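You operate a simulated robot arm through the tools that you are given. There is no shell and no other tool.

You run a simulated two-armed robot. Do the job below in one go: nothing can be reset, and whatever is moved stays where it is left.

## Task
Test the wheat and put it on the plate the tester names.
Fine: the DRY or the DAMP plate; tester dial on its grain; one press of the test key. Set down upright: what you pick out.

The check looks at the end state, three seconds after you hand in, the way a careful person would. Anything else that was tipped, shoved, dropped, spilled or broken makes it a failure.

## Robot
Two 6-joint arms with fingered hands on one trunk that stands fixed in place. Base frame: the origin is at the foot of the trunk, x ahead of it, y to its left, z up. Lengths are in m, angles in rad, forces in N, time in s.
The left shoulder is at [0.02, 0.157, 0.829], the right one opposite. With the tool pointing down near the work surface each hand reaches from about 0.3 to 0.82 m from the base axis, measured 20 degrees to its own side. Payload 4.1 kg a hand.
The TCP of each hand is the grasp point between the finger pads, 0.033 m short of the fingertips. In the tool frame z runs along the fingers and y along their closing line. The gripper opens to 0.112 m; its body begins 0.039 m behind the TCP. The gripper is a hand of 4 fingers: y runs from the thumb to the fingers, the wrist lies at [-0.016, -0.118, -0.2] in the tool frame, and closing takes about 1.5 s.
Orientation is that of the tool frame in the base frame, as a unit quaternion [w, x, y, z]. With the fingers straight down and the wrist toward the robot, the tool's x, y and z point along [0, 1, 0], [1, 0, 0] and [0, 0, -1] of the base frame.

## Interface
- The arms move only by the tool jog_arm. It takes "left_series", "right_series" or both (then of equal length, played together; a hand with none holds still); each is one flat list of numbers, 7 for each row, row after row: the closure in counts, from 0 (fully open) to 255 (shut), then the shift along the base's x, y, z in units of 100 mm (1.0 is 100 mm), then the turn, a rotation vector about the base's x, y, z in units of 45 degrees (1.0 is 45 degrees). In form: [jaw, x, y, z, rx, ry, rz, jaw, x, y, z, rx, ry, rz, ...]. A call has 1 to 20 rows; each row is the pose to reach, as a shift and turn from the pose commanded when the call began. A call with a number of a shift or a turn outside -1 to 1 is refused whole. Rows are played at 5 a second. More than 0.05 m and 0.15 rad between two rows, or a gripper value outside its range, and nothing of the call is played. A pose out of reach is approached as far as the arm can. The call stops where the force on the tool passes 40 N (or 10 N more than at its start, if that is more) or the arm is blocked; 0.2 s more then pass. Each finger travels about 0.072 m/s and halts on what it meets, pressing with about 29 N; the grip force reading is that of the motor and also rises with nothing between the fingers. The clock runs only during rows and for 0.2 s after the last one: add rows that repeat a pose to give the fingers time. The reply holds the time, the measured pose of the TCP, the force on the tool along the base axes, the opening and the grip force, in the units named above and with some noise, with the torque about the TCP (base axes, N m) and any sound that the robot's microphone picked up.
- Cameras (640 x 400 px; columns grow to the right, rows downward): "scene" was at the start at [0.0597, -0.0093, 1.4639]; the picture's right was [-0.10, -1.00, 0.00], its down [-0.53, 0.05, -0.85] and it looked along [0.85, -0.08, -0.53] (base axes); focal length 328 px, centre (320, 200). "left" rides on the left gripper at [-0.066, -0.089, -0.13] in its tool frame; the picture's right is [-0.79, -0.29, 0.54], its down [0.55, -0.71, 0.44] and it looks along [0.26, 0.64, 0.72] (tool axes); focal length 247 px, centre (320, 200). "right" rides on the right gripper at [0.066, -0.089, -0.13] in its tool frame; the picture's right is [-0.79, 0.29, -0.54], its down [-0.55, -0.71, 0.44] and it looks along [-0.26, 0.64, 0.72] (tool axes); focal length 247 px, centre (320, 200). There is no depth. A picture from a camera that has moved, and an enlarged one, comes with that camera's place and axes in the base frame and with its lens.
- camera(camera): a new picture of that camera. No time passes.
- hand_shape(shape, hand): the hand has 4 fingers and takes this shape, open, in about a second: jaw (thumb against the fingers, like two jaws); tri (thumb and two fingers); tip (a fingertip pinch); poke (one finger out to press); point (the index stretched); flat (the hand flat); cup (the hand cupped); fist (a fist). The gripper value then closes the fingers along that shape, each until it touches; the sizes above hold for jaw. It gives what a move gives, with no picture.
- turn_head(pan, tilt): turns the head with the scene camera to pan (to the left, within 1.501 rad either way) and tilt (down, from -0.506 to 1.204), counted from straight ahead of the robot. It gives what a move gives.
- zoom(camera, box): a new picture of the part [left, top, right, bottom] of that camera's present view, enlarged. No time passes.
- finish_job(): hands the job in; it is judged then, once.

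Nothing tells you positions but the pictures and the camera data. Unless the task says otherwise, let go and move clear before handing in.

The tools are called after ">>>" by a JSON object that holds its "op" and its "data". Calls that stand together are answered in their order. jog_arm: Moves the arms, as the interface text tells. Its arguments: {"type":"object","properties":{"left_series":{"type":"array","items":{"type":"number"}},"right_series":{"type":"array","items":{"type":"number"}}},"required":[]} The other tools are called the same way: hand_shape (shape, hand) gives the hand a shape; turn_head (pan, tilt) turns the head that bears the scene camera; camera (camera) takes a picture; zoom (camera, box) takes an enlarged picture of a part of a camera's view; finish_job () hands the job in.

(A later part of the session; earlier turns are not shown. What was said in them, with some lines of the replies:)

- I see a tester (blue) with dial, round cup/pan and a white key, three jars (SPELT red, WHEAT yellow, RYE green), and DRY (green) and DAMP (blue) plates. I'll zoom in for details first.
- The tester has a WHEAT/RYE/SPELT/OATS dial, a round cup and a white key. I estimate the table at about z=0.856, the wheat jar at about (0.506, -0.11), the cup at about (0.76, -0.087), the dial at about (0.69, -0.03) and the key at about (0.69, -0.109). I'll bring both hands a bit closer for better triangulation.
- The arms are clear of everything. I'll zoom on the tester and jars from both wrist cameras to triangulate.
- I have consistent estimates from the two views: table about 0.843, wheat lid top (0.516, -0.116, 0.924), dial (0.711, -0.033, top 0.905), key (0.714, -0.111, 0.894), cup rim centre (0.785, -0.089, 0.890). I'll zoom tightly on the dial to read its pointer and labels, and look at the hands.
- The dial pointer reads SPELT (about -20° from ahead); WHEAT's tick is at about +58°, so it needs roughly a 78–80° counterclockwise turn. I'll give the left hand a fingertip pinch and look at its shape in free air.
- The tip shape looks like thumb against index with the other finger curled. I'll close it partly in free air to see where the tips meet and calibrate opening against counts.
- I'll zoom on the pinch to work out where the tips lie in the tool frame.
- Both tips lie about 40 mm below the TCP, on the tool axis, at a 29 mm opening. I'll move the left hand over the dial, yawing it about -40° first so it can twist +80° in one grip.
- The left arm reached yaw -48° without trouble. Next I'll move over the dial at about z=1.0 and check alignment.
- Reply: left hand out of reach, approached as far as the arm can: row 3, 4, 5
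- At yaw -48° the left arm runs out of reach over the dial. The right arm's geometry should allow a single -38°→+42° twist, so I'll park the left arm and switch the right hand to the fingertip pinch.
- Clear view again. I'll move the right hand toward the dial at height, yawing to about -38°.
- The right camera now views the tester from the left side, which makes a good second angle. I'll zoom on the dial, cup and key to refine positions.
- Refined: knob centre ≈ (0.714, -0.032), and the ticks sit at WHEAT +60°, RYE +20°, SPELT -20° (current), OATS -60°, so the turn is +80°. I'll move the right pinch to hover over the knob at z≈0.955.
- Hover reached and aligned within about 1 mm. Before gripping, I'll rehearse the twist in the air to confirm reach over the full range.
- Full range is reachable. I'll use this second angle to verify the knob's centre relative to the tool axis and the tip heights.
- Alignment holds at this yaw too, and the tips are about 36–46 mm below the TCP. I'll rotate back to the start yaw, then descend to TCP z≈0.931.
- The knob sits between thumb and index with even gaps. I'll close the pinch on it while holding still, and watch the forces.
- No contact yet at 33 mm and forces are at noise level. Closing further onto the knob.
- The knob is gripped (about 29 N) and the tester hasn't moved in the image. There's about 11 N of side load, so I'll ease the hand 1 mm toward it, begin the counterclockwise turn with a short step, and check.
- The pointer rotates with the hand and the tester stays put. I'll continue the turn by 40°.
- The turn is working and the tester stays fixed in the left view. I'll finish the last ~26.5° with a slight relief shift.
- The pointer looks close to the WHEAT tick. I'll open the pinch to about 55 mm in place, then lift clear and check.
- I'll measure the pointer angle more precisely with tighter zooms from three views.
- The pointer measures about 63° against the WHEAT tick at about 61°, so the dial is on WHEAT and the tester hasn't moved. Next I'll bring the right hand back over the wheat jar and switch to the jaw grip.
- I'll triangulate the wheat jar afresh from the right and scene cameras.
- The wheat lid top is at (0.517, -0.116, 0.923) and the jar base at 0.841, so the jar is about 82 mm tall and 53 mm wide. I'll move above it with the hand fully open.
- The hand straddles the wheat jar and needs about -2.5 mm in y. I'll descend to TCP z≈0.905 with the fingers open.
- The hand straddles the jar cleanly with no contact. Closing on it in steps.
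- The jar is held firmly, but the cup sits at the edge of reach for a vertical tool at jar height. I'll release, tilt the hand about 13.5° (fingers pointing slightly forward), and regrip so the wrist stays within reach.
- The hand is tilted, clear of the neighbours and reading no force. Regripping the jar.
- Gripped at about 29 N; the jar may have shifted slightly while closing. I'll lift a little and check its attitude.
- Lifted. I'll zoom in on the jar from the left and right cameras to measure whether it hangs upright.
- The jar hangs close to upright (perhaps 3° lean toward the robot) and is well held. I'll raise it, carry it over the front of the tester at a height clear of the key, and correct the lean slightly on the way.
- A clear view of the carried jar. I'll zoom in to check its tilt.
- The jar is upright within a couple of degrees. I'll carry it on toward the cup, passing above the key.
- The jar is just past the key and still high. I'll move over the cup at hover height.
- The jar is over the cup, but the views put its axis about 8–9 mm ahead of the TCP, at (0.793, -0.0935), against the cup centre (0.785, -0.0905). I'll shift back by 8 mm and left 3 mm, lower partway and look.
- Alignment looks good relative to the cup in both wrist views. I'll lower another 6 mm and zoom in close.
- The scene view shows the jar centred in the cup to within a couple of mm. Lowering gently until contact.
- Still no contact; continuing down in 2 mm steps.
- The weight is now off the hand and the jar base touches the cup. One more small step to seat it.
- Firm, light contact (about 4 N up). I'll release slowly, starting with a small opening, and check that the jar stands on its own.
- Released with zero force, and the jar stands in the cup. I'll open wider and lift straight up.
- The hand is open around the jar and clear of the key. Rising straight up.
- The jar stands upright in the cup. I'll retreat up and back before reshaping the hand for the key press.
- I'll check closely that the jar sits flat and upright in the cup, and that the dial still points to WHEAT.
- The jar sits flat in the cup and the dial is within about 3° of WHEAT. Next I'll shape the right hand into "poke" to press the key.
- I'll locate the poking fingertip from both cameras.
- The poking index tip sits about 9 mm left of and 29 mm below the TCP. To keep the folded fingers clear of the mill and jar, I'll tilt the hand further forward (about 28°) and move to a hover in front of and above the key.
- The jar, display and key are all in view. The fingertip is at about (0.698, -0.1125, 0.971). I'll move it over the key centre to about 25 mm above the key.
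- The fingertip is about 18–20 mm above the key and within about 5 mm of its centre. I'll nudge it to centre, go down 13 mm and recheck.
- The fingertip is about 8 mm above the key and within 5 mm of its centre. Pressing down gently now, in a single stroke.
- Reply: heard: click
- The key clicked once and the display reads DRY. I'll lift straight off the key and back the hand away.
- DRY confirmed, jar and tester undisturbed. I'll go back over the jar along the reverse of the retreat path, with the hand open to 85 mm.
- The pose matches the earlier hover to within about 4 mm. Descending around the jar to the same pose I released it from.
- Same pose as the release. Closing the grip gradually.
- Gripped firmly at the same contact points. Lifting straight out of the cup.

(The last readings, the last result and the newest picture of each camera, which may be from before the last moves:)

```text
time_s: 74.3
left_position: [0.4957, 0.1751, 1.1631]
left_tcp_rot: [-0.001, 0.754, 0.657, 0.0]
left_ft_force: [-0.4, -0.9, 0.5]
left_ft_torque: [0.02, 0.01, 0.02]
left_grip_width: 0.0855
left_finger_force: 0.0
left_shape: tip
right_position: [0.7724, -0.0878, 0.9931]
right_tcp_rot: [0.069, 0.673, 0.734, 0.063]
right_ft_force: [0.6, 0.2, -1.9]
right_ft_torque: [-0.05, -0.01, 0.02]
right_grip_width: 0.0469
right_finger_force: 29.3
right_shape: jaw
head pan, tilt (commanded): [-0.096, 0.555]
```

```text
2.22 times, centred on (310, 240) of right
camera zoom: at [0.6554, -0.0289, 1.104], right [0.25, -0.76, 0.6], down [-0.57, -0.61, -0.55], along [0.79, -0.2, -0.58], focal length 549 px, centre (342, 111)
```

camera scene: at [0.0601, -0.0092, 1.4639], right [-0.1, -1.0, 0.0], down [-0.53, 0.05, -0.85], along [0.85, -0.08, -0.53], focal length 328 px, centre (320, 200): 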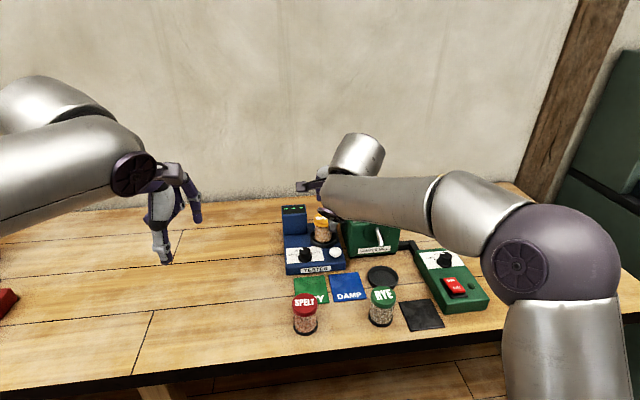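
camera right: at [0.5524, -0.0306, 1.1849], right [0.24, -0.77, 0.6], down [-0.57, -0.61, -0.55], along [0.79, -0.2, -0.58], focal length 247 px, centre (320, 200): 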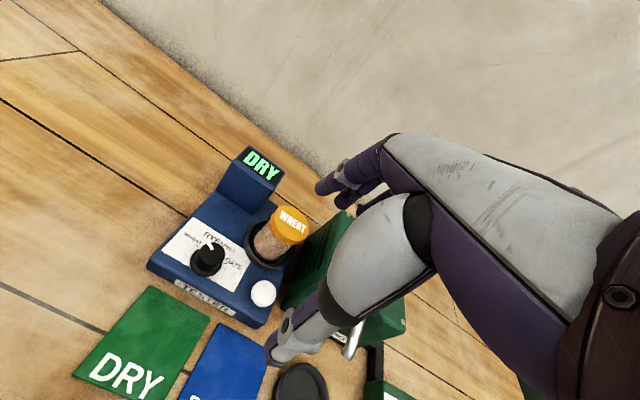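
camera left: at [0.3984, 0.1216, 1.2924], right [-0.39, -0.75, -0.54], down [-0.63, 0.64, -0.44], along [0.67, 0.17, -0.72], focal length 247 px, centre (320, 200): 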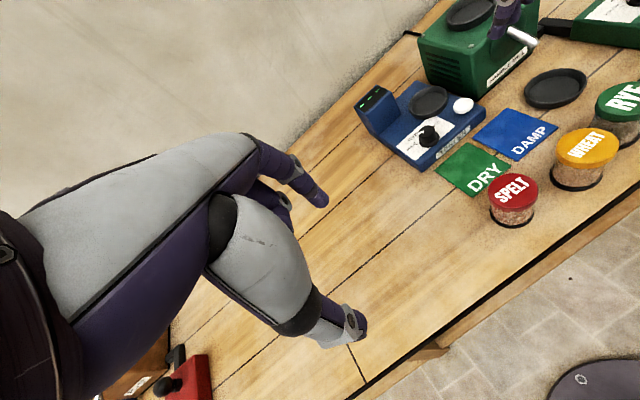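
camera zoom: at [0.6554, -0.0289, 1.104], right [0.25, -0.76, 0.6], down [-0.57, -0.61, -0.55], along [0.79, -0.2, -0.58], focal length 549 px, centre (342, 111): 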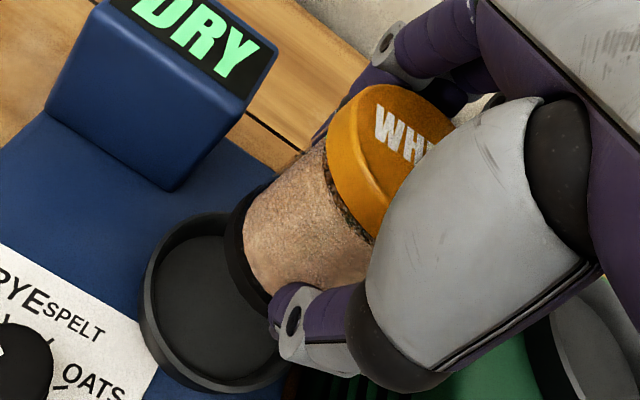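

Jar is out, cup and tester undisturbed. Now carrying it back toward the robot, above the key and knob.

>>> {"op": "jog_arm", "data": {"right_series": [170, -0.1, 0, 0.02, 0, 0, 0, 170, -0.3, 0, 0.05, 0, 0, 0, 170, -0.5, 0, 0.05, 0, 0, 0, 170, -0.7, 0, 0.05, 0, 0, 0, 170, -0.9, 0, 0.05, 0, 0, 0, 170, -1.0, 0, 0.05, 0, 0, 0]}}

>>> {"op": "jog_arm", "data": {"right_series": [170, -0.06, 0.02, 0, 0, 0, 0.12, 170, -0.12, 0.05, 0, 0, 0, 0.25, 170, -0.2, 0.1, 0, 0, 0, 0.38, 170, -0.28, 0.16, 0, 0, 0, 0.5, 170, -0.35, 0.24, 0, 0, 0, 0.63, 170, -0.42, 0.32, 0, 0, 0, 0.76, 170, -0.45, 0.39, 0, 0, 0, 0.89, 170, -0.45, 0.39, 0, 0, 0, 0.89]}}

>>> {"op": "zoom", "data": {"camera": "left", "box": [380, 20, 620, 240]}}

>>> {"op": "camera", "data": {"camera": "right"}}

>>> {"op": "zoom", "data": {"camera": "scene", "box": [260, 190, 420, 340]}}

```text
time_s: 75.7
left_position: [0.4951, 0.1756, 1.1633]
left_tcp_rot: [0.0, 0.754, 0.657, 0.0]
left_ft_force: [-0.3, -0.3, 1.5]
left_ft_torque: [0.02, 0.03, 0.03]
left_grip_width: 0.0854
left_finger_force: 0.1
left_shape: tip
right_position: [0.6738, -0.0856, 0.9994]
right_tcp_rot: [0.069, 0.673, 0.733, 0.063]
right_ft_force: [-0.4, 0.5, -2.8]
right_ft_torque: [0.01, -0.01, 0.0]
right_grip_width: 0.047
right_finger_force: 28.9
right_shape: jaw
head pan, tilt (commanded): [-0.096, 0.555]
```

```text
time_s: 77.5
left_position: [0.4961, 0.1756, 1.1626]
left_tcp_rot: [0.001, 0.753, 0.657, -0.001]
left_ft_force: [-0.1, -0.1, -0.3]
left_ft_torque: [0.0, -0.03, 0.03]
left_grip_width: 0.0853
left_finger_force: 0.0
left_shape: tip
right_position: [0.6294, -0.0487, 0.9999]
right_tcp_rot: [0.043, 0.381, 0.92, 0.084]
right_ft_force: [-0.6, 0.1, -2.2]
right_ft_torque: [0.01, 0.04, -0.01]
right_grip_width: 0.0468
right_finger_force: 28.4
right_shape: jaw
head pan, tilt (commanded): [-0.096, 0.555]
```

```text
1.82 times, centred on (500, 130) of left
camera zoom: at [0.3984, 0.1216, 1.2924], right [-0.39, -0.75, -0.54], down [-0.63, 0.64, -0.44], along [0.67, 0.17, -0.72], focal length 449 px, centre (-7, 327)
```

zoom: 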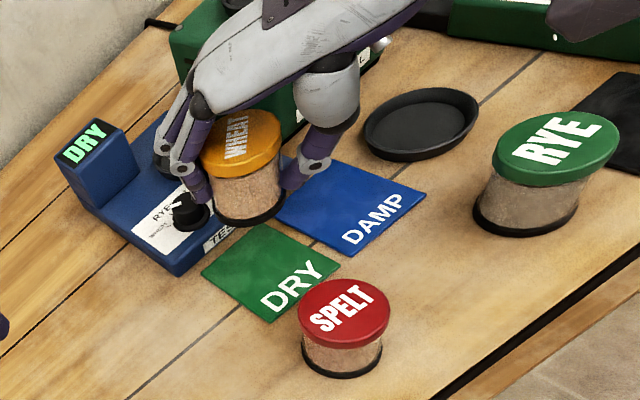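

```text
taken
camera right: at [0.5024, -0.0787, 1.1095], right [0.68, -0.43, 0.6], down [-0.04, -0.83, -0.55], along [0.73, 0.35, -0.58], focal length 247 px, centre (320, 200)
```

right: 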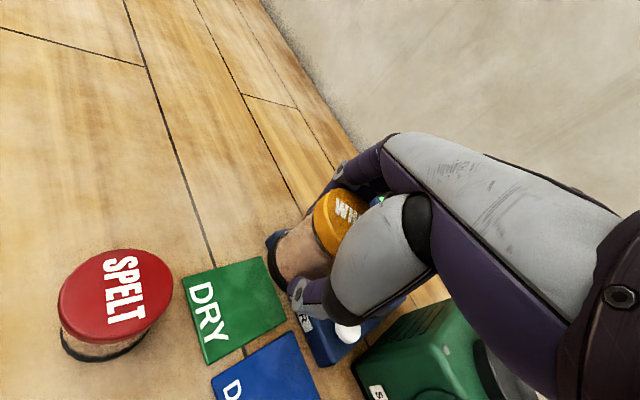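

```text
2.67 times, centred on (340, 265) of scene
camera zoom: at [0.0598, -0.0093, 1.4639], right [-0.1, -1.0, 0.0], down [-0.53, 0.05, -0.85], along [0.85, -0.08, -0.53], focal length 875 px, centre (267, 27)
```

zoom: 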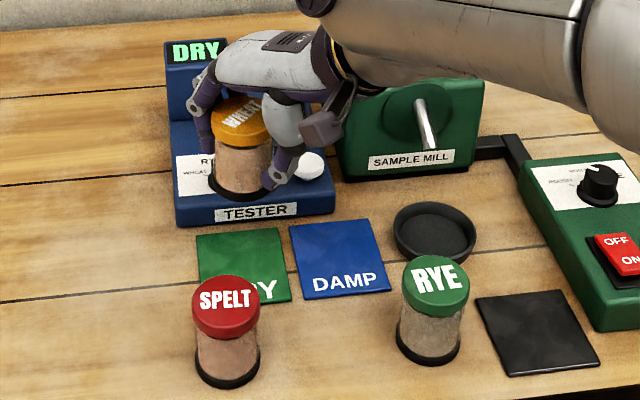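

I'll zoom in to measure the jar's lean before setting it down.

>>> {"op": "zoom", "data": {"camera": "scene", "box": [290, 215, 340, 275]}}

>>> {"op": "zoom", "data": {"camera": "left", "box": [470, 65, 560, 145]}}

>>> {"op": "zoom", "data": {"camera": "right", "box": [170, 170, 370, 370]}}

```text
6.67 times, centred on (315, 245) of scene
camera zoom: at [0.0598, -0.0093, 1.4639], right [-0.1, -1.0, 0.0], down [-0.53, 0.05, -0.85], along [0.85, -0.08, -0.53], focal length 2187 px, centre (353, -100)
```

zoom: 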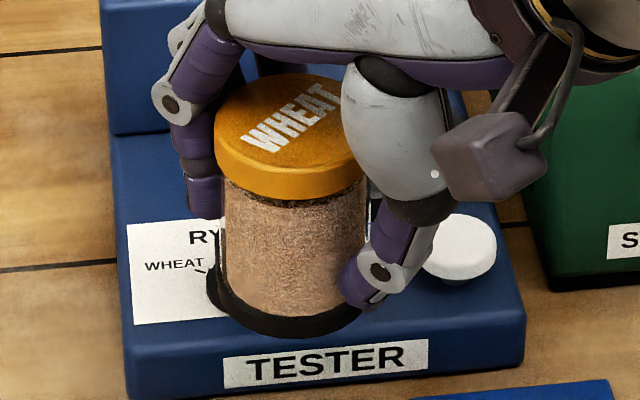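

```text
5.00 times, centred on (515, 105) of left
camera zoom: at [0.3984, 0.1216, 1.2924], right [-0.39, -0.75, -0.54], down [-0.63, 0.64, -0.44], along [0.67, 0.17, -0.72], focal length 1235 px, centre (-655, 675)
```

zoom: 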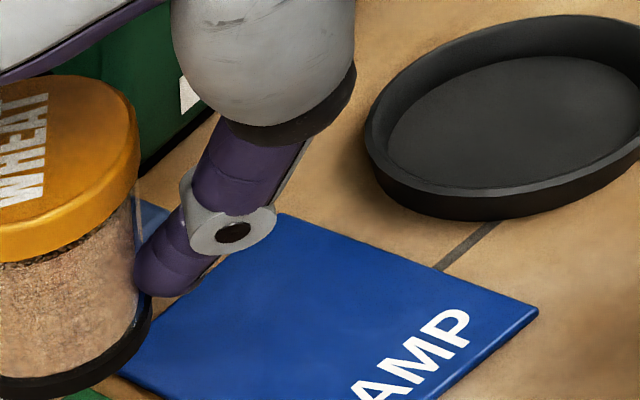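

```text
2.00 times, centred on (270, 270) of right
camera zoom: at [0.5024, -0.0787, 1.1095], right [0.68, -0.43, 0.6], down [-0.04, -0.83, -0.55], along [0.73, 0.35, -0.58], focal length 494 px, centre (420, 60)
```

zoom: 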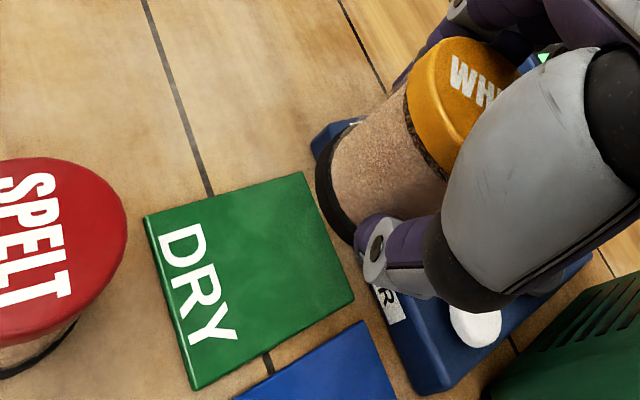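

The jar leans only about 2.5° (top toward the right); the plate centre measures (0.631, -0.039). I'll correct the lean, centre over the DRY plate, and lower most of the way.

>>> {"op": "jog_arm", "data": {"right_series": [170, -0.02, 0.015, 0, -0.03, 0, 0, 170, -0.04, 0.03, 0, -0.055, 0, 0, 170, -0.04, 0.03, -0.2, -0.055, 0, 0, 170, -0.04, 0.03, -0.4, -0.055, 0, 0, 170, -0.04, 0.03, -0.6, -0.055, 0, 0, 170, -0.04, 0.03, -0.75, -0.055, 0, 0, 170, -0.04, 0.03, -0.75, -0.055, 0, 0]}}

>>> {"op": "zoom", "data": {"camera": "scene", "box": [270, 230, 370, 340]}}

>>> {"op": "zoom", "data": {"camera": "left", "box": [420, 60, 600, 220]}}

>>> {"op": "zoom", "data": {"camera": "right", "box": [170, 170, 370, 370]}}

```text
time_s: 79.1
left_position: [0.4963, 0.1745, 1.1623]
left_tcp_rot: [0.0, 0.754, 0.657, 0.001]
left_ft_force: [-1.2, -0.2, -0.3]
left_ft_torque: [0.01, 0.01, 0.01]
left_grip_width: 0.0852
left_finger_force: 0.0
left_shape: tip
right_position: [0.6245, -0.0444, 0.9232]
right_tcp_rot: [0.052, 0.381, 0.921, 0.064]
right_ft_force: [0.7, 0.3, -2.0]
right_ft_torque: [0.0, 0.04, -0.04]
right_grip_width: 0.0465
right_finger_force: 29.1
right_shape: jaw
head pan, tilt (commanded): [-0.096, 0.555]
```

```text
3.64 times, centred on (320, 285) of scene
camera zoom: at [0.0598, -0.0093, 1.4639], right [-0.1, -1.0, 0.0], down [-0.53, 0.05, -0.85], along [0.85, -0.08, -0.53], focal length 1193 px, centre (320, -109)
```

zoom: 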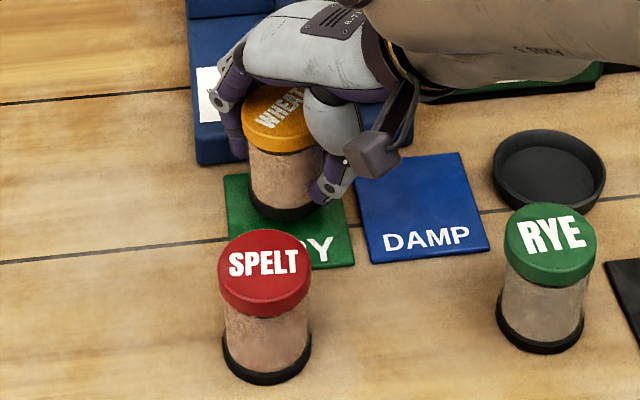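

```text
2.50 times, centred on (510, 140) of left
camera zoom: at [0.3984, 0.1216, 1.2924], right [-0.39, -0.75, -0.54], down [-0.63, 0.64, -0.44], along [0.67, 0.17, -0.72], focal length 617 px, centre (-155, 350)
```

zoom: 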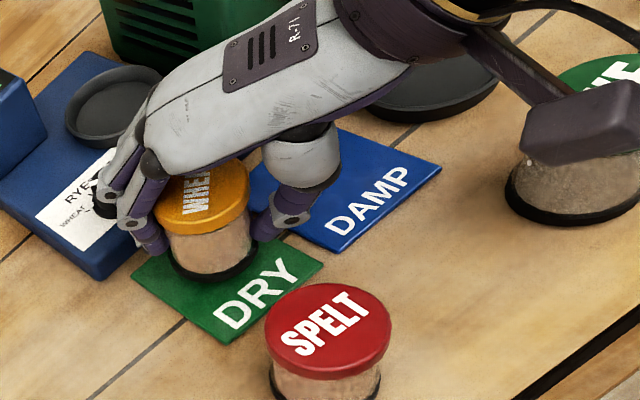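

```text
2.00 times, centred on (270, 270) of right
camera zoom: at [0.4988, -0.0701, 1.0355], right [0.68, -0.4, 0.61], down [-0.04, -0.86, -0.51], along [0.73, 0.32, -0.6], focal length 494 px, centre (420, 60)
```

zoom: 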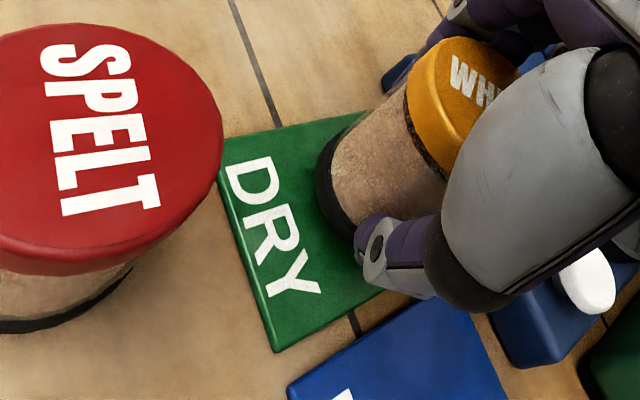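

The jar is well within the DRY plate. Lowering the last centimetres gently.

>>> {"op": "jog_arm", "data": {"right_series": [170, 0, 0, -0.06, 0, 0, 0, 170, 0, 0, -0.12, 0, 0, 0, 170, 0, 0, -0.16, 0, 0, 0, 170, 0, 0, -0.16, 0, 0, 0]}}

>>> {"op": "zoom", "data": {"camera": "scene", "box": [290, 240, 350, 300]}}

>>> {"op": "zoom", "data": {"camera": "left", "box": [460, 110, 540, 180]}}

```text
time_s: 80.1
left_position: [0.4962, 0.1747, 1.1626]
left_tcp_rot: [0.001, 0.754, 0.657, 0.0]
left_ft_force: [-1.0, -0.7, 0.6]
left_ft_torque: [0.03, 0.03, -0.02]
left_grip_width: 0.0854
left_finger_force: 0.2
left_shape: tip
right_position: [0.6245, -0.0447, 0.9072]
right_tcp_rot: [0.051, 0.381, 0.921, 0.064]
right_ft_force: [-0.2, 0.2, -3.0]
right_ft_torque: [-0.04, -0.02, 0.04]
right_grip_width: 0.0467
right_finger_force: 28.8
right_shape: jaw
head pan, tilt (commanded): [-0.096, 0.555]
```

```text
6.67 times, centred on (320, 270) of scene
camera zoom: at [0.0598, -0.0093, 1.4639], right [-0.1, -1.0, 0.0], down [-0.53, 0.05, -0.85], along [0.85, -0.08, -0.53], focal length 2187 px, centre (320, -267)
```

zoom: 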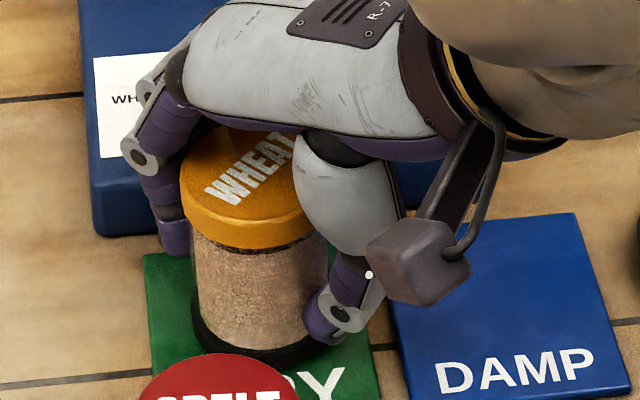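

```text
5.71 times, centred on (500, 145) of left
camera zoom: at [0.3984, 0.1216, 1.2924], right [-0.39, -0.75, -0.54], down [-0.63, 0.64, -0.44], along [0.67, 0.17, -0.72], focal length 1411 px, centre (-709, 514)
```

zoom: 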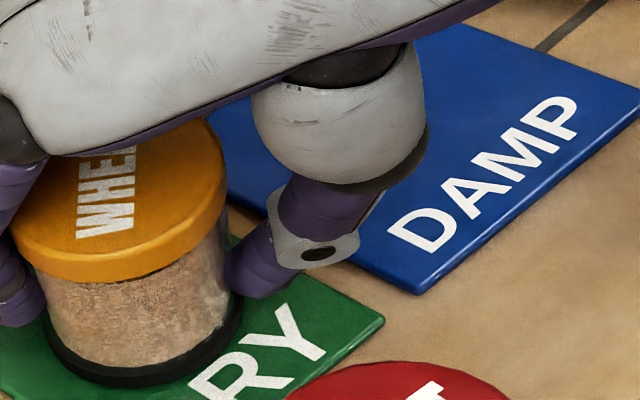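

>>> {"op": "jog_arm", "data": {"right_series": [170, 0, 0, -0.02, 0, 0, 0, 170, 0, 0, -0.04, 0, 0, 0, 170, 0, 0, -0.04, 0, 0, 0]}}

>>> {"op": "jog_arm", "data": {"right_series": [170, 0, 0, -0.01, 0, 0, 0, 170, 0, 0, -0.02, 0, 0, 0, 170, 0, 0, -0.02, 0, 0, 0]}}

>>> {"op": "zoom", "data": {"camera": "left", "box": [460, 110, 540, 180]}}

```text
time_s: 80.9
left_position: [0.4961, 0.1753, 1.1629]
left_tcp_rot: [0.001, 0.753, 0.658, 0.0]
left_ft_force: [-0.2, -0.1, 0.1]
left_ft_torque: [0.01, 0.03, -0.02]
left_grip_width: 0.0855
left_finger_force: 0.0
left_shape: tip
right_position: [0.6242, -0.0445, 0.9063]
right_tcp_rot: [0.053, 0.381, 0.921, 0.066]
right_ft_force: [0.1, -0.9, 10.5]
right_ft_torque: [0.18, -0.18, -0.03]
right_grip_width: 0.0468
right_finger_force: 28.5
right_shape: jaw
head pan, tilt (commanded): [-0.096, 0.555]
```

```text
time_s: 81.7
left_position: [0.4952, 0.1753, 1.1631]
left_tcp_rot: [0.0, 0.753, 0.658, 0.0]
left_ft_force: [0.0, 1.4, 0.2]
left_ft_torque: [0.01, 0.02, -0.01]
left_grip_width: 0.0854
left_finger_force: 0.0
left_shape: tip
right_position: [0.6243, -0.0456, 0.9044]
right_tcp_rot: [0.054, 0.381, 0.921, 0.065]
right_ft_force: [-3.9, -2.2, 29.3]
right_ft_torque: [0.11, -0.1, 0.0]
right_grip_width: 0.0479
right_finger_force: 28.7
right_shape: jaw
head pan, tilt (commanded): [-0.096, 0.555]
```

```text
5.71 times, centred on (500, 145) of left
camera zoom: at [0.3976, 0.1215, 1.2927], right [-0.39, -0.75, -0.54], down [-0.63, 0.64, -0.44], along [0.67, 0.17, -0.72], focal length 1411 px, centre (-709, 514)
```

zoom: 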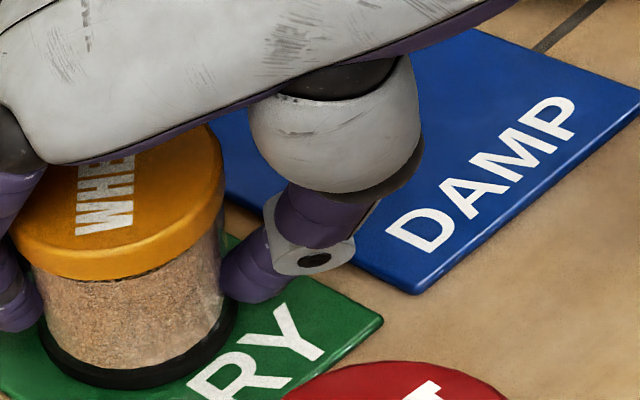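

The base is down on the plate with more push than needed. I'll ease up about 3 mm to unload before releasing.

>>> {"op": "jog_arm", "data": {"right_series": [170, 0, 0, 0.015, 0, 0, 0, 170, 0, 0, 0.03, 0, 0, 0, 170, 0, 0, 0.03, 0, 0, 0]}}

>>> {"op": "zoom", "data": {"camera": "scene", "box": [290, 240, 350, 300]}}

>>> {"op": "zoom", "data": {"camera": "left", "box": [440, 90, 540, 180]}}

```text
time_s: 82.5
left_position: [0.4958, 0.1743, 1.1619]
left_tcp_rot: [-0.001, 0.753, 0.658, 0.0]
left_ft_force: [0.4, -0.5, -0.3]
left_ft_torque: [0.0, -0.01, 0.02]
left_grip_width: 0.0853
left_finger_force: 0.0
left_shape: tip
right_position: [0.6244, -0.0445, 0.9058]
right_tcp_rot: [0.051, 0.38, 0.922, 0.063]
right_ft_force: [3.6, -0.3, 14.5]
right_ft_torque: [0.19, -0.25, -0.06]
right_grip_width: 0.0484
right_finger_force: 29.1
right_shape: jaw
head pan, tilt (commanded): [-0.096, 0.555]
```

```text
6.67 times, centred on (320, 270) of scene
camera zoom: at [0.0594, -0.0093, 1.4639], right [-0.1, -1.0, 0.0], down [-0.52, 0.05, -0.85], along [0.85, -0.08, -0.53], focal length 2187 px, centre (320, -267)
```

zoom: 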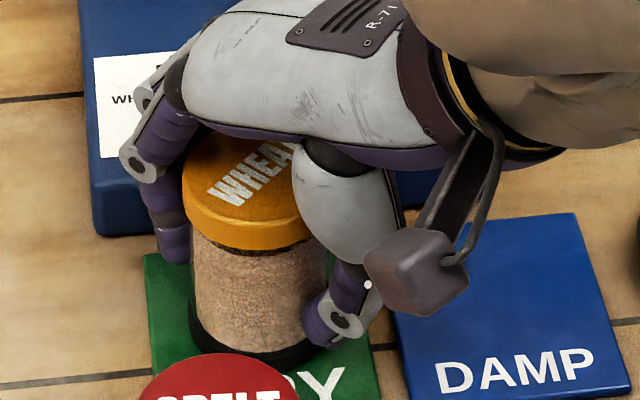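

```text
4.44 times, centred on (490, 135) of left
camera zoom: at [0.3981, 0.1216, 1.2925], right [-0.39, -0.75, -0.54], down [-0.63, 0.64, -0.44], along [0.67, 0.17, -0.72], focal length 1098 px, centre (-436, 489)
```

zoom: 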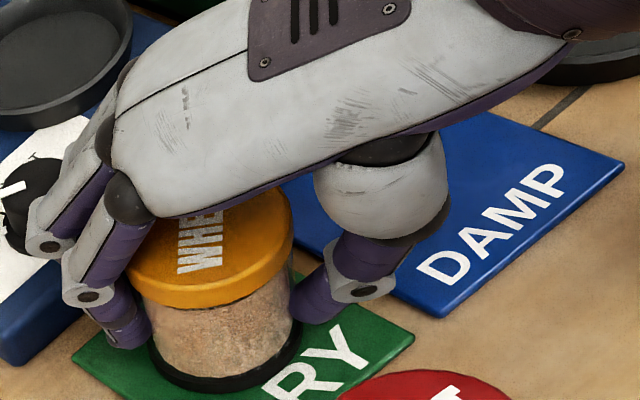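

>>> {"op": "jog_arm", "data": {"right_series": [170, 0, 0, 0.01, 0, 0, 0, 170, 0, 0, 0.018, 0, 0, 0, 170, 0, 0, 0.018, 0, 0, 0]}}

>>> {"op": "zoom", "data": {"camera": "right", "box": [170, 150, 400, 370]}}

```text
time_s: 83.3
left_position: [0.4955, 0.1744, 1.1625]
left_tcp_rot: [0.001, 0.754, 0.657, 0.0]
left_ft_force: [-0.7, 0.2, -0.2]
left_ft_torque: [0.01, -0.02, -0.01]
left_grip_width: 0.0854
left_finger_force: 0.1
left_shape: tip
right_position: [0.6233, -0.0446, 0.9047]
right_tcp_rot: [0.05, 0.38, 0.921, 0.062]
right_ft_force: [0.3, 0.0, -0.6]
right_ft_torque: [0.03, 0.01, 0.01]
right_grip_width: 0.0478
right_finger_force: 28.7
right_shape: jaw
head pan, tilt (commanded): [-0.096, 0.555]
```

```text
1.82 times, centred on (285, 260) of right
camera zoom: at [0.4975, -0.0703, 1.0179], right [0.68, -0.4, 0.61], down [-0.04, -0.86, -0.51], along [0.73, 0.33, -0.6], focal length 449 px, centre (384, 91)
```

zoom: 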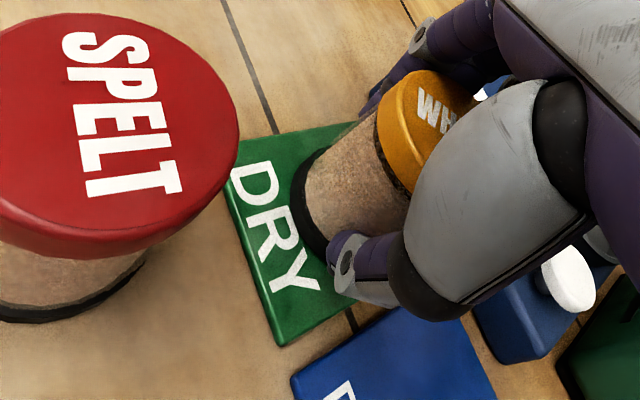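

Load is now nearly zero, with the jar resting on the DRY plate. Releasing slowly.

>>> {"op": "jog_arm", "data": {"right_series": [158, 0, 0, 0, 0, 0, 0, 150, 0, 0, 0, 0, 0, 0, 144, 0, 0, 0, 0, 0, 0, 136, 0, 0, 0, 0, 0, 0, 128, 0, 0, 0, 0, 0, 0, 128, 0, 0, 0, 0, 0, 0]}}

>>> {"op": "zoom", "data": {"camera": "scene", "box": [290, 240, 350, 300]}}

>>> {"op": "zoom", "data": {"camera": "left", "box": [440, 90, 540, 180]}}

>>> {"op": "zoom", "data": {"camera": "right", "box": [170, 150, 400, 370]}}

```text
time_s: 84.7
left_position: [0.495, 0.1758, 1.1632]
left_tcp_rot: [0.0, 0.753, 0.658, 0.0]
left_ft_force: [-0.3, 0.4, 0.2]
left_ft_torque: [0.0, 0.02, 0.0]
left_grip_width: 0.0855
left_finger_force: 0.0
left_shape: tip
right_position: [0.6247, -0.0437, 0.9081]
right_tcp_rot: [0.052, 0.381, 0.921, 0.063]
right_ft_force: [-0.4, -0.3, -0.3]
right_ft_torque: [0.0, 0.0, 0.0]
right_grip_width: 0.0555
right_finger_force: 0.0
right_shape: jaw
head pan, tilt (commanded): [-0.096, 0.555]
```

```text
6.67 times, centred on (320, 270) of scene
camera zoom: at [0.0597, -0.0093, 1.4639], right [-0.1, -1.0, 0.0], down [-0.53, 0.05, -0.85], along [0.85, -0.08, -0.53], focal length 2187 px, centre (320, -267)
```

zoom: 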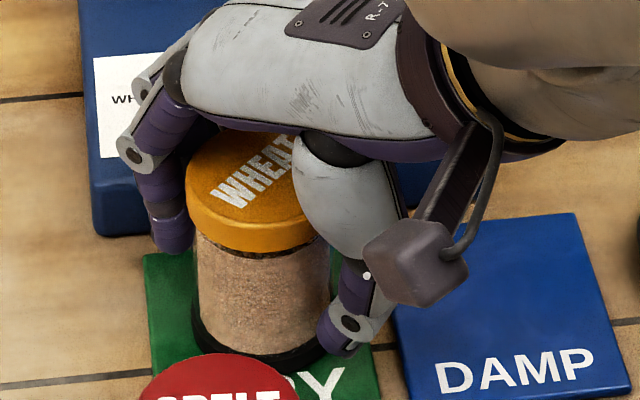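

```text
4.44 times, centred on (490, 135) of left
camera zoom: at [0.3984, 0.1216, 1.2924], right [-0.39, -0.75, -0.54], down [-0.63, 0.64, -0.44], along [0.67, 0.17, -0.72], focal length 1098 px, centre (-436, 489)
```

zoom: 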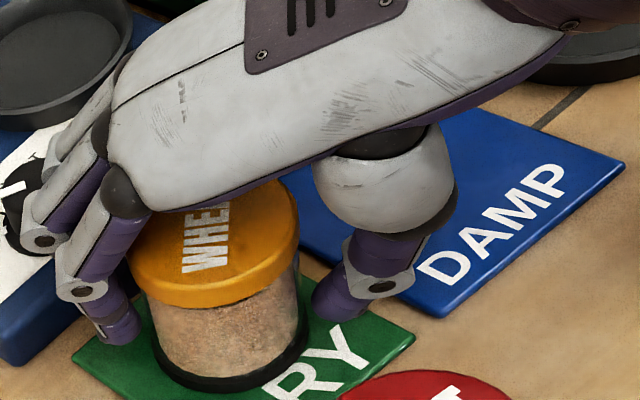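

```text
1.82 times, centred on (285, 260) of right
camera zoom: at [0.4981, -0.0704, 1.019], right [0.68, -0.4, 0.61], down [-0.04, -0.86, -0.51], along [0.73, 0.32, -0.6], focal length 449 px, centre (384, 91)
```

zoom: 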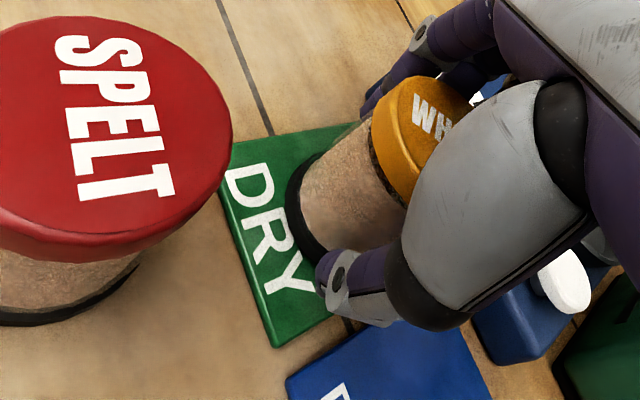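

The jar stands freely on the DRY plate. Opening wider and then rising straight up.

>>> {"op": "jog_arm", "data": {"right_series": [110, 0, 0, 0, 0, 0, 0, 90, 0, 0, 0, 0, 0, 0, 72, 0, 0, 0, 0, 0, 0, 65, 0, 0, 0, 0, 0, 0, 65, 0, 0, 0, 0, 0, 0]}}

>>> {"op": "zoom", "data": {"camera": "scene", "box": [280, 230, 360, 310]}}

>>> {"op": "zoom", "data": {"camera": "left", "box": [440, 90, 540, 180]}}

```text
time_s: 85.9
left_position: [0.4961, 0.1757, 1.1633]
left_tcp_rot: [0.001, 0.754, 0.657, 0.0]
left_ft_force: [0.2, -0.8, 0.7]
left_ft_torque: [0.03, -0.01, 0.02]
left_grip_width: 0.0853
left_finger_force: 0.1
left_shape: tip
right_position: [0.6258, -0.0442, 0.9073]
right_tcp_rot: [0.051, 0.381, 0.921, 0.063]
right_ft_force: [-1.0, 0.2, -0.4]
right_ft_torque: [-0.02, 0.04, -0.01]
right_grip_width: 0.0831
right_finger_force: 0.1
right_shape: jaw
head pan, tilt (commanded): [-0.096, 0.555]
```

```text
5.00 times, centred on (320, 270) of scene
camera zoom: at [0.0597, -0.0093, 1.4639], right [-0.1, -1.0, 0.0], down [-0.53, 0.05, -0.85], along [0.85, -0.08, -0.53], focal length 1640 px, centre (320, -150)
```

zoom: 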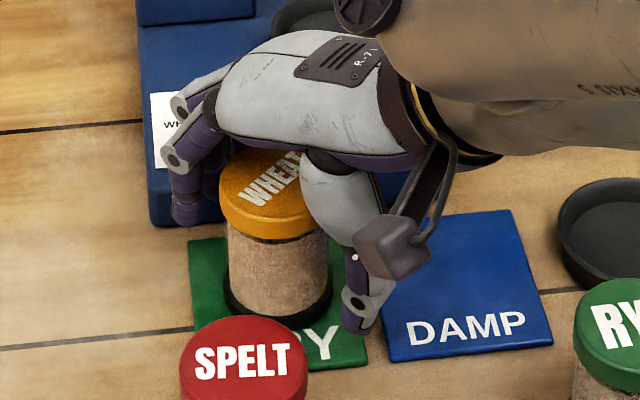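

```text
4.44 times, centred on (490, 135) of left
camera zoom: at [0.3984, 0.1216, 1.2924], right [-0.39, -0.75, -0.54], down [-0.63, 0.64, -0.44], along [0.67, 0.17, -0.72], focal length 1098 px, centre (-436, 489)
```

zoom: 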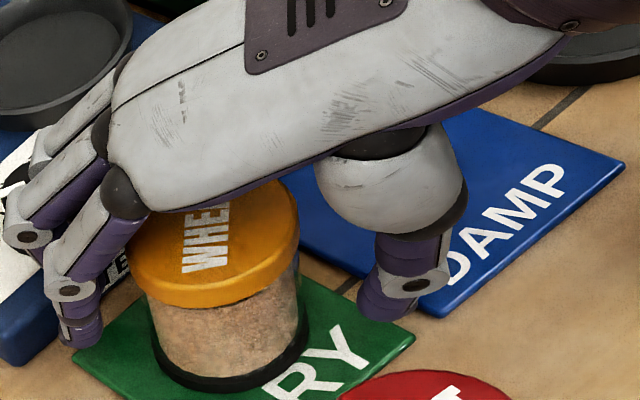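

Fingers are fully clear of the jar. Rising straight up, then moving away to the right and back.

>>> {"op": "jog_arm", "data": {"right_series": [65, 0, 0, 0.12, 0, 0, 0, 65, 0, 0, 0.28, 0, 0, 0, 65, 0, 0, 0.45, 0, 0, 0, 65, 0, 0, 0.62, 0, 0, 0, 65, 0, 0, 0.8, 0, 0, 0, 65, 0, 0, 1.0, 0, 0, 0]}}

>>> {"op": "zoom", "data": {"camera": "left", "box": [400, 30, 600, 220]}}

>>> {"op": "zoom", "data": {"camera": "scene", "box": [270, 200, 390, 320]}}

```text
time_s: 87.3
left_position: [0.4958, 0.1747, 1.1621]
left_tcp_rot: [0.0, 0.754, 0.657, 0.0]
left_ft_force: [0.3, 0.1, -0.6]
left_ft_torque: [0.0, 0.02, 0.02]
left_grip_width: 0.0856
left_finger_force: 0.1
left_shape: tip
right_position: [0.6261, -0.0441, 1.0067]
right_tcp_rot: [0.051, 0.379, 0.922, 0.064]
right_ft_force: [0.0, -0.2, -0.7]
right_ft_torque: [-0.03, 0.01, 0.01]
right_grip_width: 0.0831
right_finger_force: 0.1
right_shape: jaw
head pan, tilt (commanded): [-0.096, 0.555]
```

```text
2.11 times, centred on (500, 125) of left
camera zoom: at [0.3985, 0.1216, 1.2924], right [-0.39, -0.75, -0.54], down [-0.63, 0.64, -0.44], along [0.67, 0.17, -0.72], focal length 520 px, centre (-59, 358)
```

zoom: 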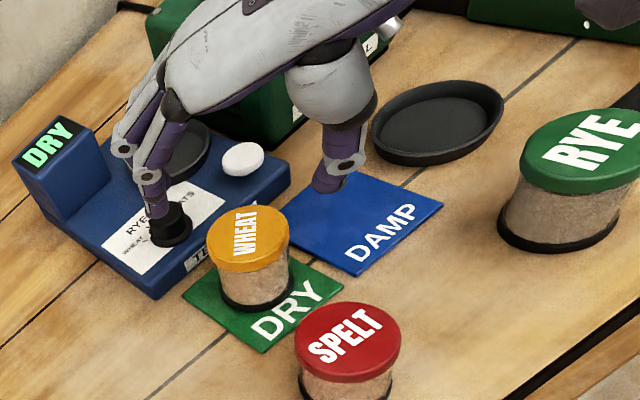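

```text
3.33 times, centred on (330, 260) of scene
camera zoom: at [0.0598, -0.0093, 1.4639], right [-0.1, -1.0, 0.0], down [-0.53, 0.05, -0.85], along [0.85, -0.08, -0.53], focal length 1093 px, centre (287, 0)
```

zoom: 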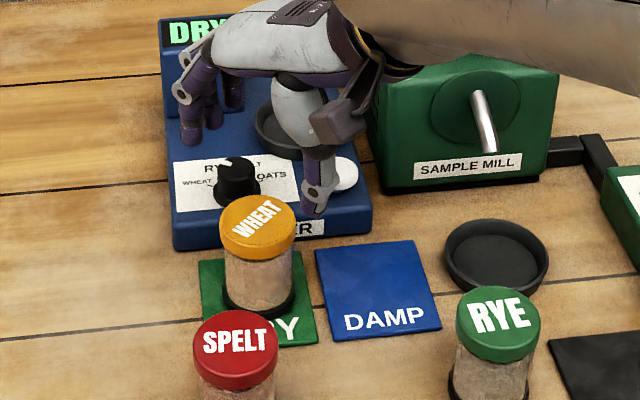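

The wheat jar stands upright on the DRY plate. I'll take the right arm up and away to a parked pose.

>>> {"op": "jog_arm", "data": {"right_series": [65, 0, 0, 0.2, 0, 0, 0, 65, -0.05, -0.1, 0.4, 0, 0, -0.15, 65, -0.2, -0.3, 0.6, 0, 0, -0.3, 65, -0.4, -0.5, 0.8, 0, 0, -0.45, 65, -0.6, -0.7, 0.95, 0, 0, -0.6, 65, -0.8, -0.9, 1.0, 0, 0, -0.75, 65, -1.0, -1.0, 1.0, 0, 0, -0.89]}}

>>> {"op": "jog_arm", "data": {"right_series": [65, -0.2, -0.2, 0.1, 0, 0, 0, 65, -0.4, -0.4, 0.2, 0, 0, 0, 65, -0.6, -0.6, 0.3, 0, 0, 0, 65, -0.8, -0.8, 0.4, 0, 0, 0]}}

>>> {"op": "camera", "data": {"camera": "scene"}}

>>> {"op": "zoom", "data": {"camera": "scene", "box": [275, 195, 415, 345]}}

>>> {"op": "zoom", "data": {"camera": "left", "box": [340, 30, 640, 230]}}

>>> {"op": "camera", "data": {"camera": "right"}}

```text
time_s: 88.9
left_position: [0.4961, 0.1753, 1.163]
left_tcp_rot: [-0.001, 0.754, 0.657, 0.0]
left_ft_force: [0.6, -0.3, -0.1]
left_ft_torque: [-0.04, 0.02, 0.02]
left_grip_width: 0.0852
left_finger_force: 0.1
left_shape: tip
right_position: [0.5245, -0.1445, 1.1067]
right_tcp_rot: [0.07, 0.673, 0.735, 0.042]
right_ft_force: [-0.5, 0.9, 0.4]
right_ft_torque: [0.01, -0.01, 0.01]
right_grip_width: 0.0829
right_finger_force: 0.0
right_shape: jaw
head pan, tilt (commanded): [-0.096, 0.555]
```

```text
time_s: 89.9
left_position: [0.4965, 0.1762, 1.1626]
left_tcp_rot: [0.0, 0.753, 0.658, 0.0]
left_ft_force: [-0.1, 0.5, 0.4]
left_ft_torque: [0.0, 0.0, 0.02]
left_grip_width: 0.0851
left_finger_force: 0.1
left_shape: tip
right_position: [0.4465, -0.227, 1.1428]
right_tcp_rot: [0.071, 0.673, 0.735, 0.042]
right_ft_force: [-0.3, -0.1, -0.5]
right_ft_torque: [0.02, 0.02, 0.0]
right_grip_width: 0.0832
right_finger_force: 0.0
right_shape: jaw
head pan, tilt (commanded): [-0.096, 0.555]
```

```text
taken
camera scene: at [0.0601, -0.0091, 1.4639], right [-0.1, -1.0, 0.0], down [-0.53, 0.05, -0.85], along [0.85, -0.08, -0.53], focal length 328 px, centre (320, 200)
```

scene: 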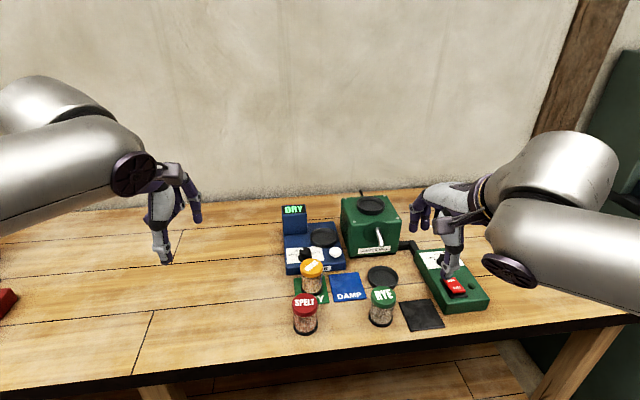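

```text
2.67 times, centred on (345, 270) of scene
camera zoom: at [0.0601, -0.0091, 1.4639], right [-0.1, -1.0, 0.0], down [-0.53, 0.05, -0.85], along [0.85, -0.08, -0.53], focal length 875 px, centre (253, 13)
```

zoom: 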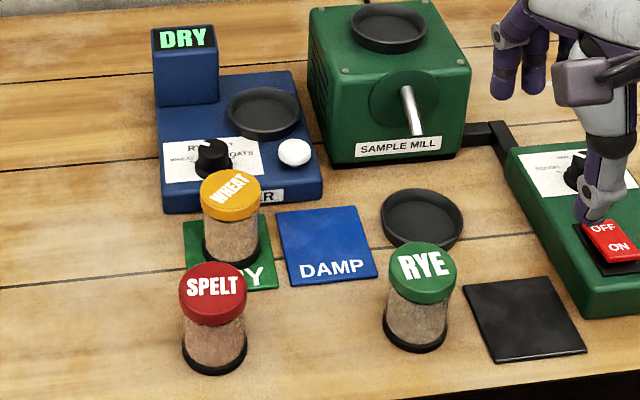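

```text
2.00 times, centred on (490, 130) of left
camera zoom: at [0.3987, 0.1218, 1.2923], right [-0.39, -0.75, -0.54], down [-0.63, 0.64, -0.44], along [0.67, 0.17, -0.72], focal length 494 px, centre (-20, 340)
```

zoom: 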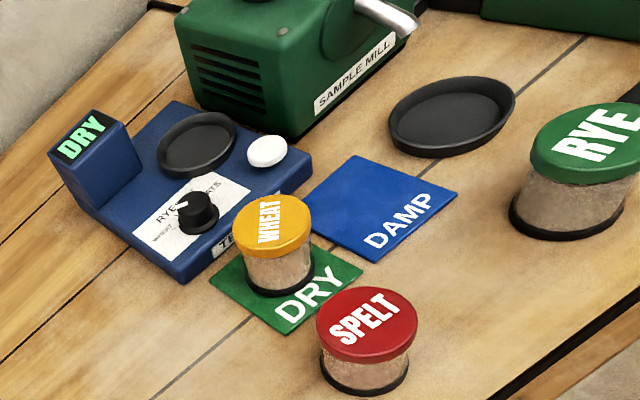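

```text
taken
camera right: at [0.3336, -0.1649, 1.2547], right [0.26, -0.74, 0.61], down [-0.58, -0.63, -0.51], along [0.77, -0.22, -0.6], focal length 247 px, centre (320, 200)
```

right: 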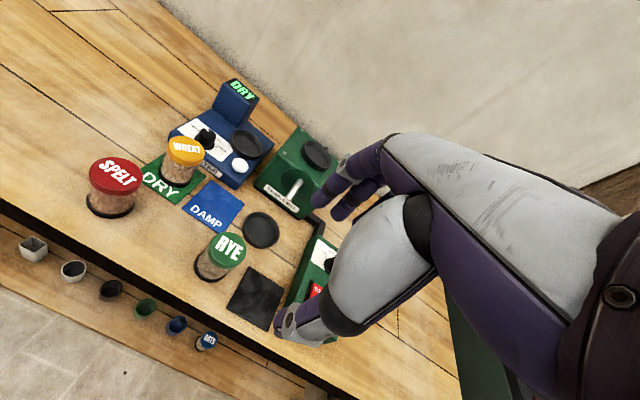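

Everything looks in place and both arms are clear. One last close check of the dial, the jar on the plate and the neighbours.

>>> {"op": "zoom", "data": {"camera": "scene", "box": [283, 238, 343, 310]}}

>>> {"op": "zoom", "data": {"camera": "right", "box": [80, 110, 250, 240]}}

>>> {"op": "zoom", "data": {"camera": "left", "box": [380, 90, 500, 200]}}

```text
5.56 times, centred on (313, 274) of scene
camera zoom: at [0.0601, -0.0091, 1.4639], right [-0.1, -1.0, 0.0], down [-0.53, 0.05, -0.85], along [0.85, -0.08, -0.53], focal length 1822 px, centre (359, -211)
```

zoom: 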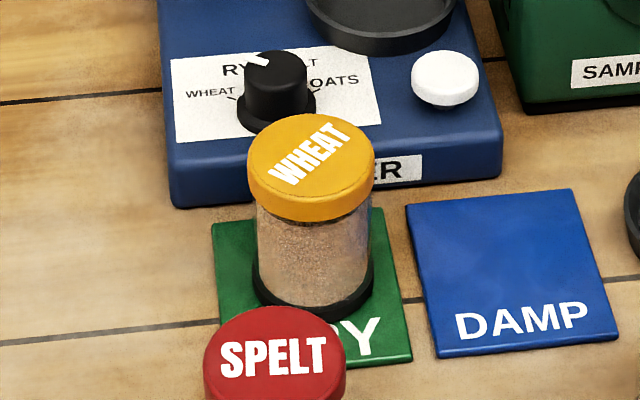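

```text
3.08 times, centred on (165, 175) of right
camera zoom: at [0.3336, -0.1649, 1.2547], right [0.26, -0.74, 0.61], down [-0.58, -0.63, -0.51], along [0.77, -0.22, -0.6], focal length 760 px, centre (797, 277)
```

zoom: 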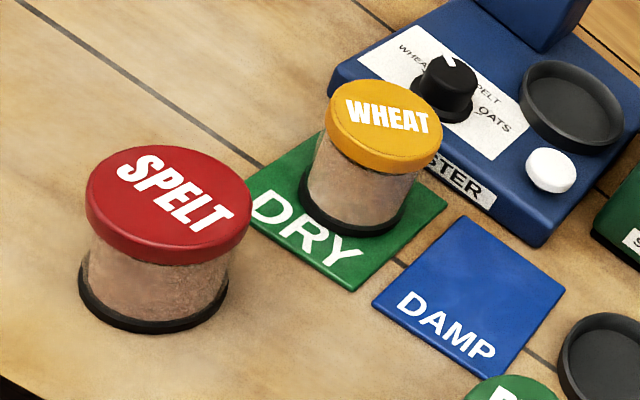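

```text
3.64 times, centred on (440, 145) of left
camera zoom: at [0.3987, 0.1218, 1.2923], right [-0.39, -0.75, -0.54], down [-0.63, 0.64, -0.44], along [0.67, 0.17, -0.72], focal length 898 px, centre (-116, 400)
```

zoom: 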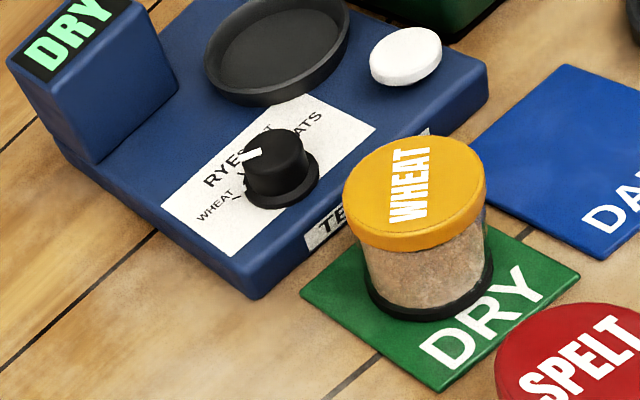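

The wheat jar stands upright, fully on the DRY plate. The dial is on WHEAT, the display reads DRY after one press, nothing else has moved, and both hands are clear. Handing in.

>>> {"op": "finish_job", "data": {}}

```text
The job is handed in.
```

The wheat tested DRY, and its jar now stands upright on the DRY plate; I've handed the job in.

- **Dial:** turned from SPELT to WHEAT. The pointer sits about 3° past the WHEAT tick by my camera measurements.
- **Test key:** pressed once, with a single click heard, and the display then showed DRY.
- **Jar:** I set it in the tester cup for the test, then moved it to the DRY plate. On the plate I briefly pressed it down with up to about 29 N before easing off; it stands level in the last pictures.
- **Everything else:** in the final pictures the tester, the mill, the other jars and the plates look where they were. Both hands are open and clear of the table.
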